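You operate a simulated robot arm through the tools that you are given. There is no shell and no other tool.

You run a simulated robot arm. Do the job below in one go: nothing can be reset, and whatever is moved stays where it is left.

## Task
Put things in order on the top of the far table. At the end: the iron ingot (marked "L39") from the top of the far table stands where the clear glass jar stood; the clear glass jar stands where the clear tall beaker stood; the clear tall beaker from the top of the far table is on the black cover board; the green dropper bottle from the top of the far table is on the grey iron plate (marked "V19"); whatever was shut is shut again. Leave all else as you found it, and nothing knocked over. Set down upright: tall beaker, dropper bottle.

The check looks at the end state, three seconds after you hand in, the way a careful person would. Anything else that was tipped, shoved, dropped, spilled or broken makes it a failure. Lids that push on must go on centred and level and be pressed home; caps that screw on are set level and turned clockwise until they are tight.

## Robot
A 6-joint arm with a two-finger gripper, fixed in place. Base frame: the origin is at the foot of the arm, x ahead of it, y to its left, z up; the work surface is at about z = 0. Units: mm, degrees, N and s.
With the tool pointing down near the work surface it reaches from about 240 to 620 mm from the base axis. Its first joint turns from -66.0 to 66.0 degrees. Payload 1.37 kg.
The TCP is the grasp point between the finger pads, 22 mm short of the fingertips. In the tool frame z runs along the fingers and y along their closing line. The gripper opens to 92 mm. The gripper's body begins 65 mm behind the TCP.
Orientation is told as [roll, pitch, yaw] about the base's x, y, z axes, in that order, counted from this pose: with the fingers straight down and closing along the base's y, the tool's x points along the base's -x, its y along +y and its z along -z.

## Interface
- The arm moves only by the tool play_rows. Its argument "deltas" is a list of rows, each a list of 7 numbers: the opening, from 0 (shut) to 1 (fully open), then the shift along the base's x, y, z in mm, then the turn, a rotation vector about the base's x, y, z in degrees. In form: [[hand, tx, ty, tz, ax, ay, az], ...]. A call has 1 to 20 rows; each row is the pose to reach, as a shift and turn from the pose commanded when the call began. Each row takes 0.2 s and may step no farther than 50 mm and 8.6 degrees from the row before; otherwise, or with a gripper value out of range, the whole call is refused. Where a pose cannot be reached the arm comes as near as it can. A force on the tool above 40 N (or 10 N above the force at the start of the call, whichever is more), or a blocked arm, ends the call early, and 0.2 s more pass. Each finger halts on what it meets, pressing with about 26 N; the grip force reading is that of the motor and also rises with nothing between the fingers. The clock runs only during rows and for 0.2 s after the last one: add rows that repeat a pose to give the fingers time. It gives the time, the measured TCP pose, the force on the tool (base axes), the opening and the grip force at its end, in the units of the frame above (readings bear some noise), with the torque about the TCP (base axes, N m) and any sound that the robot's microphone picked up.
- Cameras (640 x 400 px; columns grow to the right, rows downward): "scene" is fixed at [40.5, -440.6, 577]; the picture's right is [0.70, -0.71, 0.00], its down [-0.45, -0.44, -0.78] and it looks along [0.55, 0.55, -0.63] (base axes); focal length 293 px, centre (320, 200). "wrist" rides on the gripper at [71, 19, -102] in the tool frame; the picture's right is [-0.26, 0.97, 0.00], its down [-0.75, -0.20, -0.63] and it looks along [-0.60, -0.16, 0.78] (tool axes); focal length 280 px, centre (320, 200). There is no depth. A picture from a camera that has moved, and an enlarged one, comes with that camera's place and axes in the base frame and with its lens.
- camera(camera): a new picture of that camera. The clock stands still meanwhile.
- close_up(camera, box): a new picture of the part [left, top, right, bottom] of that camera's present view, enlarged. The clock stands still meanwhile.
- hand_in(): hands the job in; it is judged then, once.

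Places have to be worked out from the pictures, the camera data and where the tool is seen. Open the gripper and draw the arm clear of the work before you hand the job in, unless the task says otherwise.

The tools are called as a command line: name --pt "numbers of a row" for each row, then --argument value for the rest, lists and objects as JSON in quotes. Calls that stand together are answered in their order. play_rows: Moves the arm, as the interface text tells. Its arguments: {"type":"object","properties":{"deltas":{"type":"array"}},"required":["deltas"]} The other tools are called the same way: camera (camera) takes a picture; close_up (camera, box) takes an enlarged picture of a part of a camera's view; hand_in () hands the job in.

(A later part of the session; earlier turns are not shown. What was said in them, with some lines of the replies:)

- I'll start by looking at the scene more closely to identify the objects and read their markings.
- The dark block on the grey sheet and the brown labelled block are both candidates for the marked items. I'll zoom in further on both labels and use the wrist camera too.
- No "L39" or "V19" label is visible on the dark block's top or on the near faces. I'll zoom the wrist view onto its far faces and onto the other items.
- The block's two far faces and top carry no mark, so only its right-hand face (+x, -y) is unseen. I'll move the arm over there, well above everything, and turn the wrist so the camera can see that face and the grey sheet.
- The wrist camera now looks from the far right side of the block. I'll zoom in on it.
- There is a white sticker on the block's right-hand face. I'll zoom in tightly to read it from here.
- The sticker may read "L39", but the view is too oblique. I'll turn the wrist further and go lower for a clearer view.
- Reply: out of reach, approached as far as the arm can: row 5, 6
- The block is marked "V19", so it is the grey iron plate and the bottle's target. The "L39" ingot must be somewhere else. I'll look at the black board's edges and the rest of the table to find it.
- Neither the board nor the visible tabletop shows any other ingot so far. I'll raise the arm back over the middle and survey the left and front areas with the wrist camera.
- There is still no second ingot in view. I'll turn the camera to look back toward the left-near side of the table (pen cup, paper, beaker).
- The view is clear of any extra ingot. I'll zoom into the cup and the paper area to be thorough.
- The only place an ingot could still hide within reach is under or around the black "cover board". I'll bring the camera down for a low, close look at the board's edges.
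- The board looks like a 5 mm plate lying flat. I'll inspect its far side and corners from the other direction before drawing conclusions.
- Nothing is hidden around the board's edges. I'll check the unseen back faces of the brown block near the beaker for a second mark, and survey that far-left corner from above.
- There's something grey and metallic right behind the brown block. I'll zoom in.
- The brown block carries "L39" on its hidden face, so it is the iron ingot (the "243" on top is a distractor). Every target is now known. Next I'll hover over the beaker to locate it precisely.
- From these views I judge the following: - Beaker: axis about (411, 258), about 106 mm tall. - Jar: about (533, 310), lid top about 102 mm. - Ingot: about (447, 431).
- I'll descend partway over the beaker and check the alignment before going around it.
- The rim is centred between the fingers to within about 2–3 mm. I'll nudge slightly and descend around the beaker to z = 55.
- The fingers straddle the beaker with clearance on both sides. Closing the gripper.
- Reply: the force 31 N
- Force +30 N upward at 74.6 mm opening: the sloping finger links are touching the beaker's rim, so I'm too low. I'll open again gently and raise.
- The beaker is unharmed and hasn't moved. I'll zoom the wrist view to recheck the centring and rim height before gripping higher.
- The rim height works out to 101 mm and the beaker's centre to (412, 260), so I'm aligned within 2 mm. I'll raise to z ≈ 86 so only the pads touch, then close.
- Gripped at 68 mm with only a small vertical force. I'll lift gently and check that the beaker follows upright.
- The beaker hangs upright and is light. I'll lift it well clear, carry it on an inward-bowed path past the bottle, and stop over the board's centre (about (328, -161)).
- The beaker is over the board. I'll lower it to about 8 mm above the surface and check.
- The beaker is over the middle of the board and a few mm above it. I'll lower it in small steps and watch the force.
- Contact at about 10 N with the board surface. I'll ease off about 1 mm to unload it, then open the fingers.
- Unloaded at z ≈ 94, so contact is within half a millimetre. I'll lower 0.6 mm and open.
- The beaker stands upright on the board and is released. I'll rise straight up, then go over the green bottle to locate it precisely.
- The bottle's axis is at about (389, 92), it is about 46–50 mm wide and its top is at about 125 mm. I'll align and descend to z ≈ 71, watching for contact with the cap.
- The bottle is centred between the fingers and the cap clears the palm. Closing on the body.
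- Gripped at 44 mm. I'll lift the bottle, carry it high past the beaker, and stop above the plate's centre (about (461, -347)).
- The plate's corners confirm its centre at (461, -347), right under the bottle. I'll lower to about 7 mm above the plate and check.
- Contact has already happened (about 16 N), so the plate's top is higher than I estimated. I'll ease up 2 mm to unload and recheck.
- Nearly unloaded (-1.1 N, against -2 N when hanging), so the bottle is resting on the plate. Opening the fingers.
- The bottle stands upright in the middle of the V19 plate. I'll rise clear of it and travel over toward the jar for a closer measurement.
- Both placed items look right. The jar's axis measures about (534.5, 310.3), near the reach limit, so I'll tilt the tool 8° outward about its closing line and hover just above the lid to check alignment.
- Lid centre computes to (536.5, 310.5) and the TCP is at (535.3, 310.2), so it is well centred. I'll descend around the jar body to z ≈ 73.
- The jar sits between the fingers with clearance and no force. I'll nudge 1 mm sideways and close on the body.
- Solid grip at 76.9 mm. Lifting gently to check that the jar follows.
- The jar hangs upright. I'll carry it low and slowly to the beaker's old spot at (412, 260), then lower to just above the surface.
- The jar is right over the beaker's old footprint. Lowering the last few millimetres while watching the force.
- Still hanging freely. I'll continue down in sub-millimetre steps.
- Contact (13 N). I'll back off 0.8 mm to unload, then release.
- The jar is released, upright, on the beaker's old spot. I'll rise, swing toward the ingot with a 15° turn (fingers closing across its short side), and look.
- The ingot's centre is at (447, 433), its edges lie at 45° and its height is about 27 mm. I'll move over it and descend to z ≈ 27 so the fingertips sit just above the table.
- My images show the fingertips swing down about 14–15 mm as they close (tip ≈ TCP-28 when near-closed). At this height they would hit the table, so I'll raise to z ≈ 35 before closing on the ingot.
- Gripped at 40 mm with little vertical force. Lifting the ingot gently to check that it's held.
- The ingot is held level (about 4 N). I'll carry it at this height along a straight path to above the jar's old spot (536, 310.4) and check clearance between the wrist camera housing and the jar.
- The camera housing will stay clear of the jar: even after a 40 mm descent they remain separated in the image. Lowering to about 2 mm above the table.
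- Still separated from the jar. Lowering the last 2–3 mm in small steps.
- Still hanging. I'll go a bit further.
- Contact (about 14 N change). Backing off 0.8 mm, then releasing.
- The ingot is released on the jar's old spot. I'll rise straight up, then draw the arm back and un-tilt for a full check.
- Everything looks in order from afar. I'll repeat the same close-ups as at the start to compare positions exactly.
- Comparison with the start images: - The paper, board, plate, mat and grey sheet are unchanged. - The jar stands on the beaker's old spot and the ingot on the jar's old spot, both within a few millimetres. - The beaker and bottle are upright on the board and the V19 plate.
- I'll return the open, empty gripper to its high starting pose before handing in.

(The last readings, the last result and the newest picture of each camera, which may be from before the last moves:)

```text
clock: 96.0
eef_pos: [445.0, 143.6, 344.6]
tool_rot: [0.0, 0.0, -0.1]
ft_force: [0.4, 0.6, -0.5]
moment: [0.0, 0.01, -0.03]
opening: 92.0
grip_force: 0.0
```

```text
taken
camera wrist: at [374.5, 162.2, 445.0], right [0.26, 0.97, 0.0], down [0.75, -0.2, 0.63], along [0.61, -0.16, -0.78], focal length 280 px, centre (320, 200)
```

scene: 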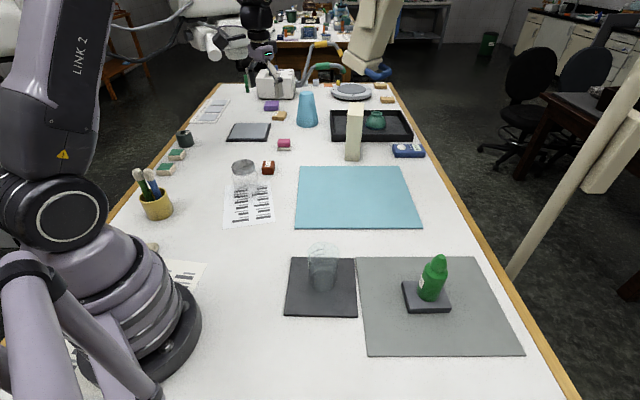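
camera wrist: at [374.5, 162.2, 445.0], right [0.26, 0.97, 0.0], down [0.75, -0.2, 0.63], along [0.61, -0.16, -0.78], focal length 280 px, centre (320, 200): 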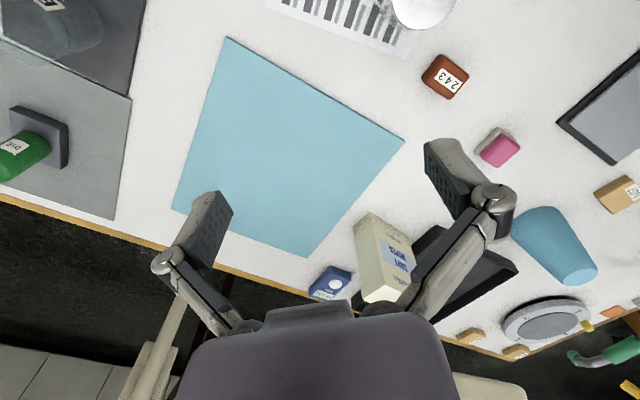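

The wrist view from the starting pose shows the ingot where the jar's ring was. The jar is still closed and on the beaker's spot, the beaker is on the black board, and the bottle is on the V19 plate. The gripper is open and clear, so I'm handing in.

hand_in

```text
The job is handed in.
```

The job is handed in. In the last pictures before I handed in, all four items were where the task wants them:

- **Iron ingot (L39):** stands where the glass jar stood, within a few millimetres. It is the brown block with "243" on top. The L39 mark was on its back face.
- **Glass jar:** stands where the tall beaker stood, within about 3 mm, with its lid still on.
- **Tall beaker:** stands upright near the middle of the black cover board.
- **Green dropper bottle:** stands upright in the middle of the grey iron plate (V19). That plate is the dark block on the grey sheet, and its mark was on the far side.

On my first try at gripping the beaker I was too low, and the fingers pressed on its rim with about 30 N. I let go and gripped it higher. It looked unharmed and had not moved.

Comparing the pictures with the ones from the start, the paper, board, plate, blue mat and grey sheet had not shifted. Nothing was knocked over. The gripper is open, and the arm is back at its starting pose, clear of the table.
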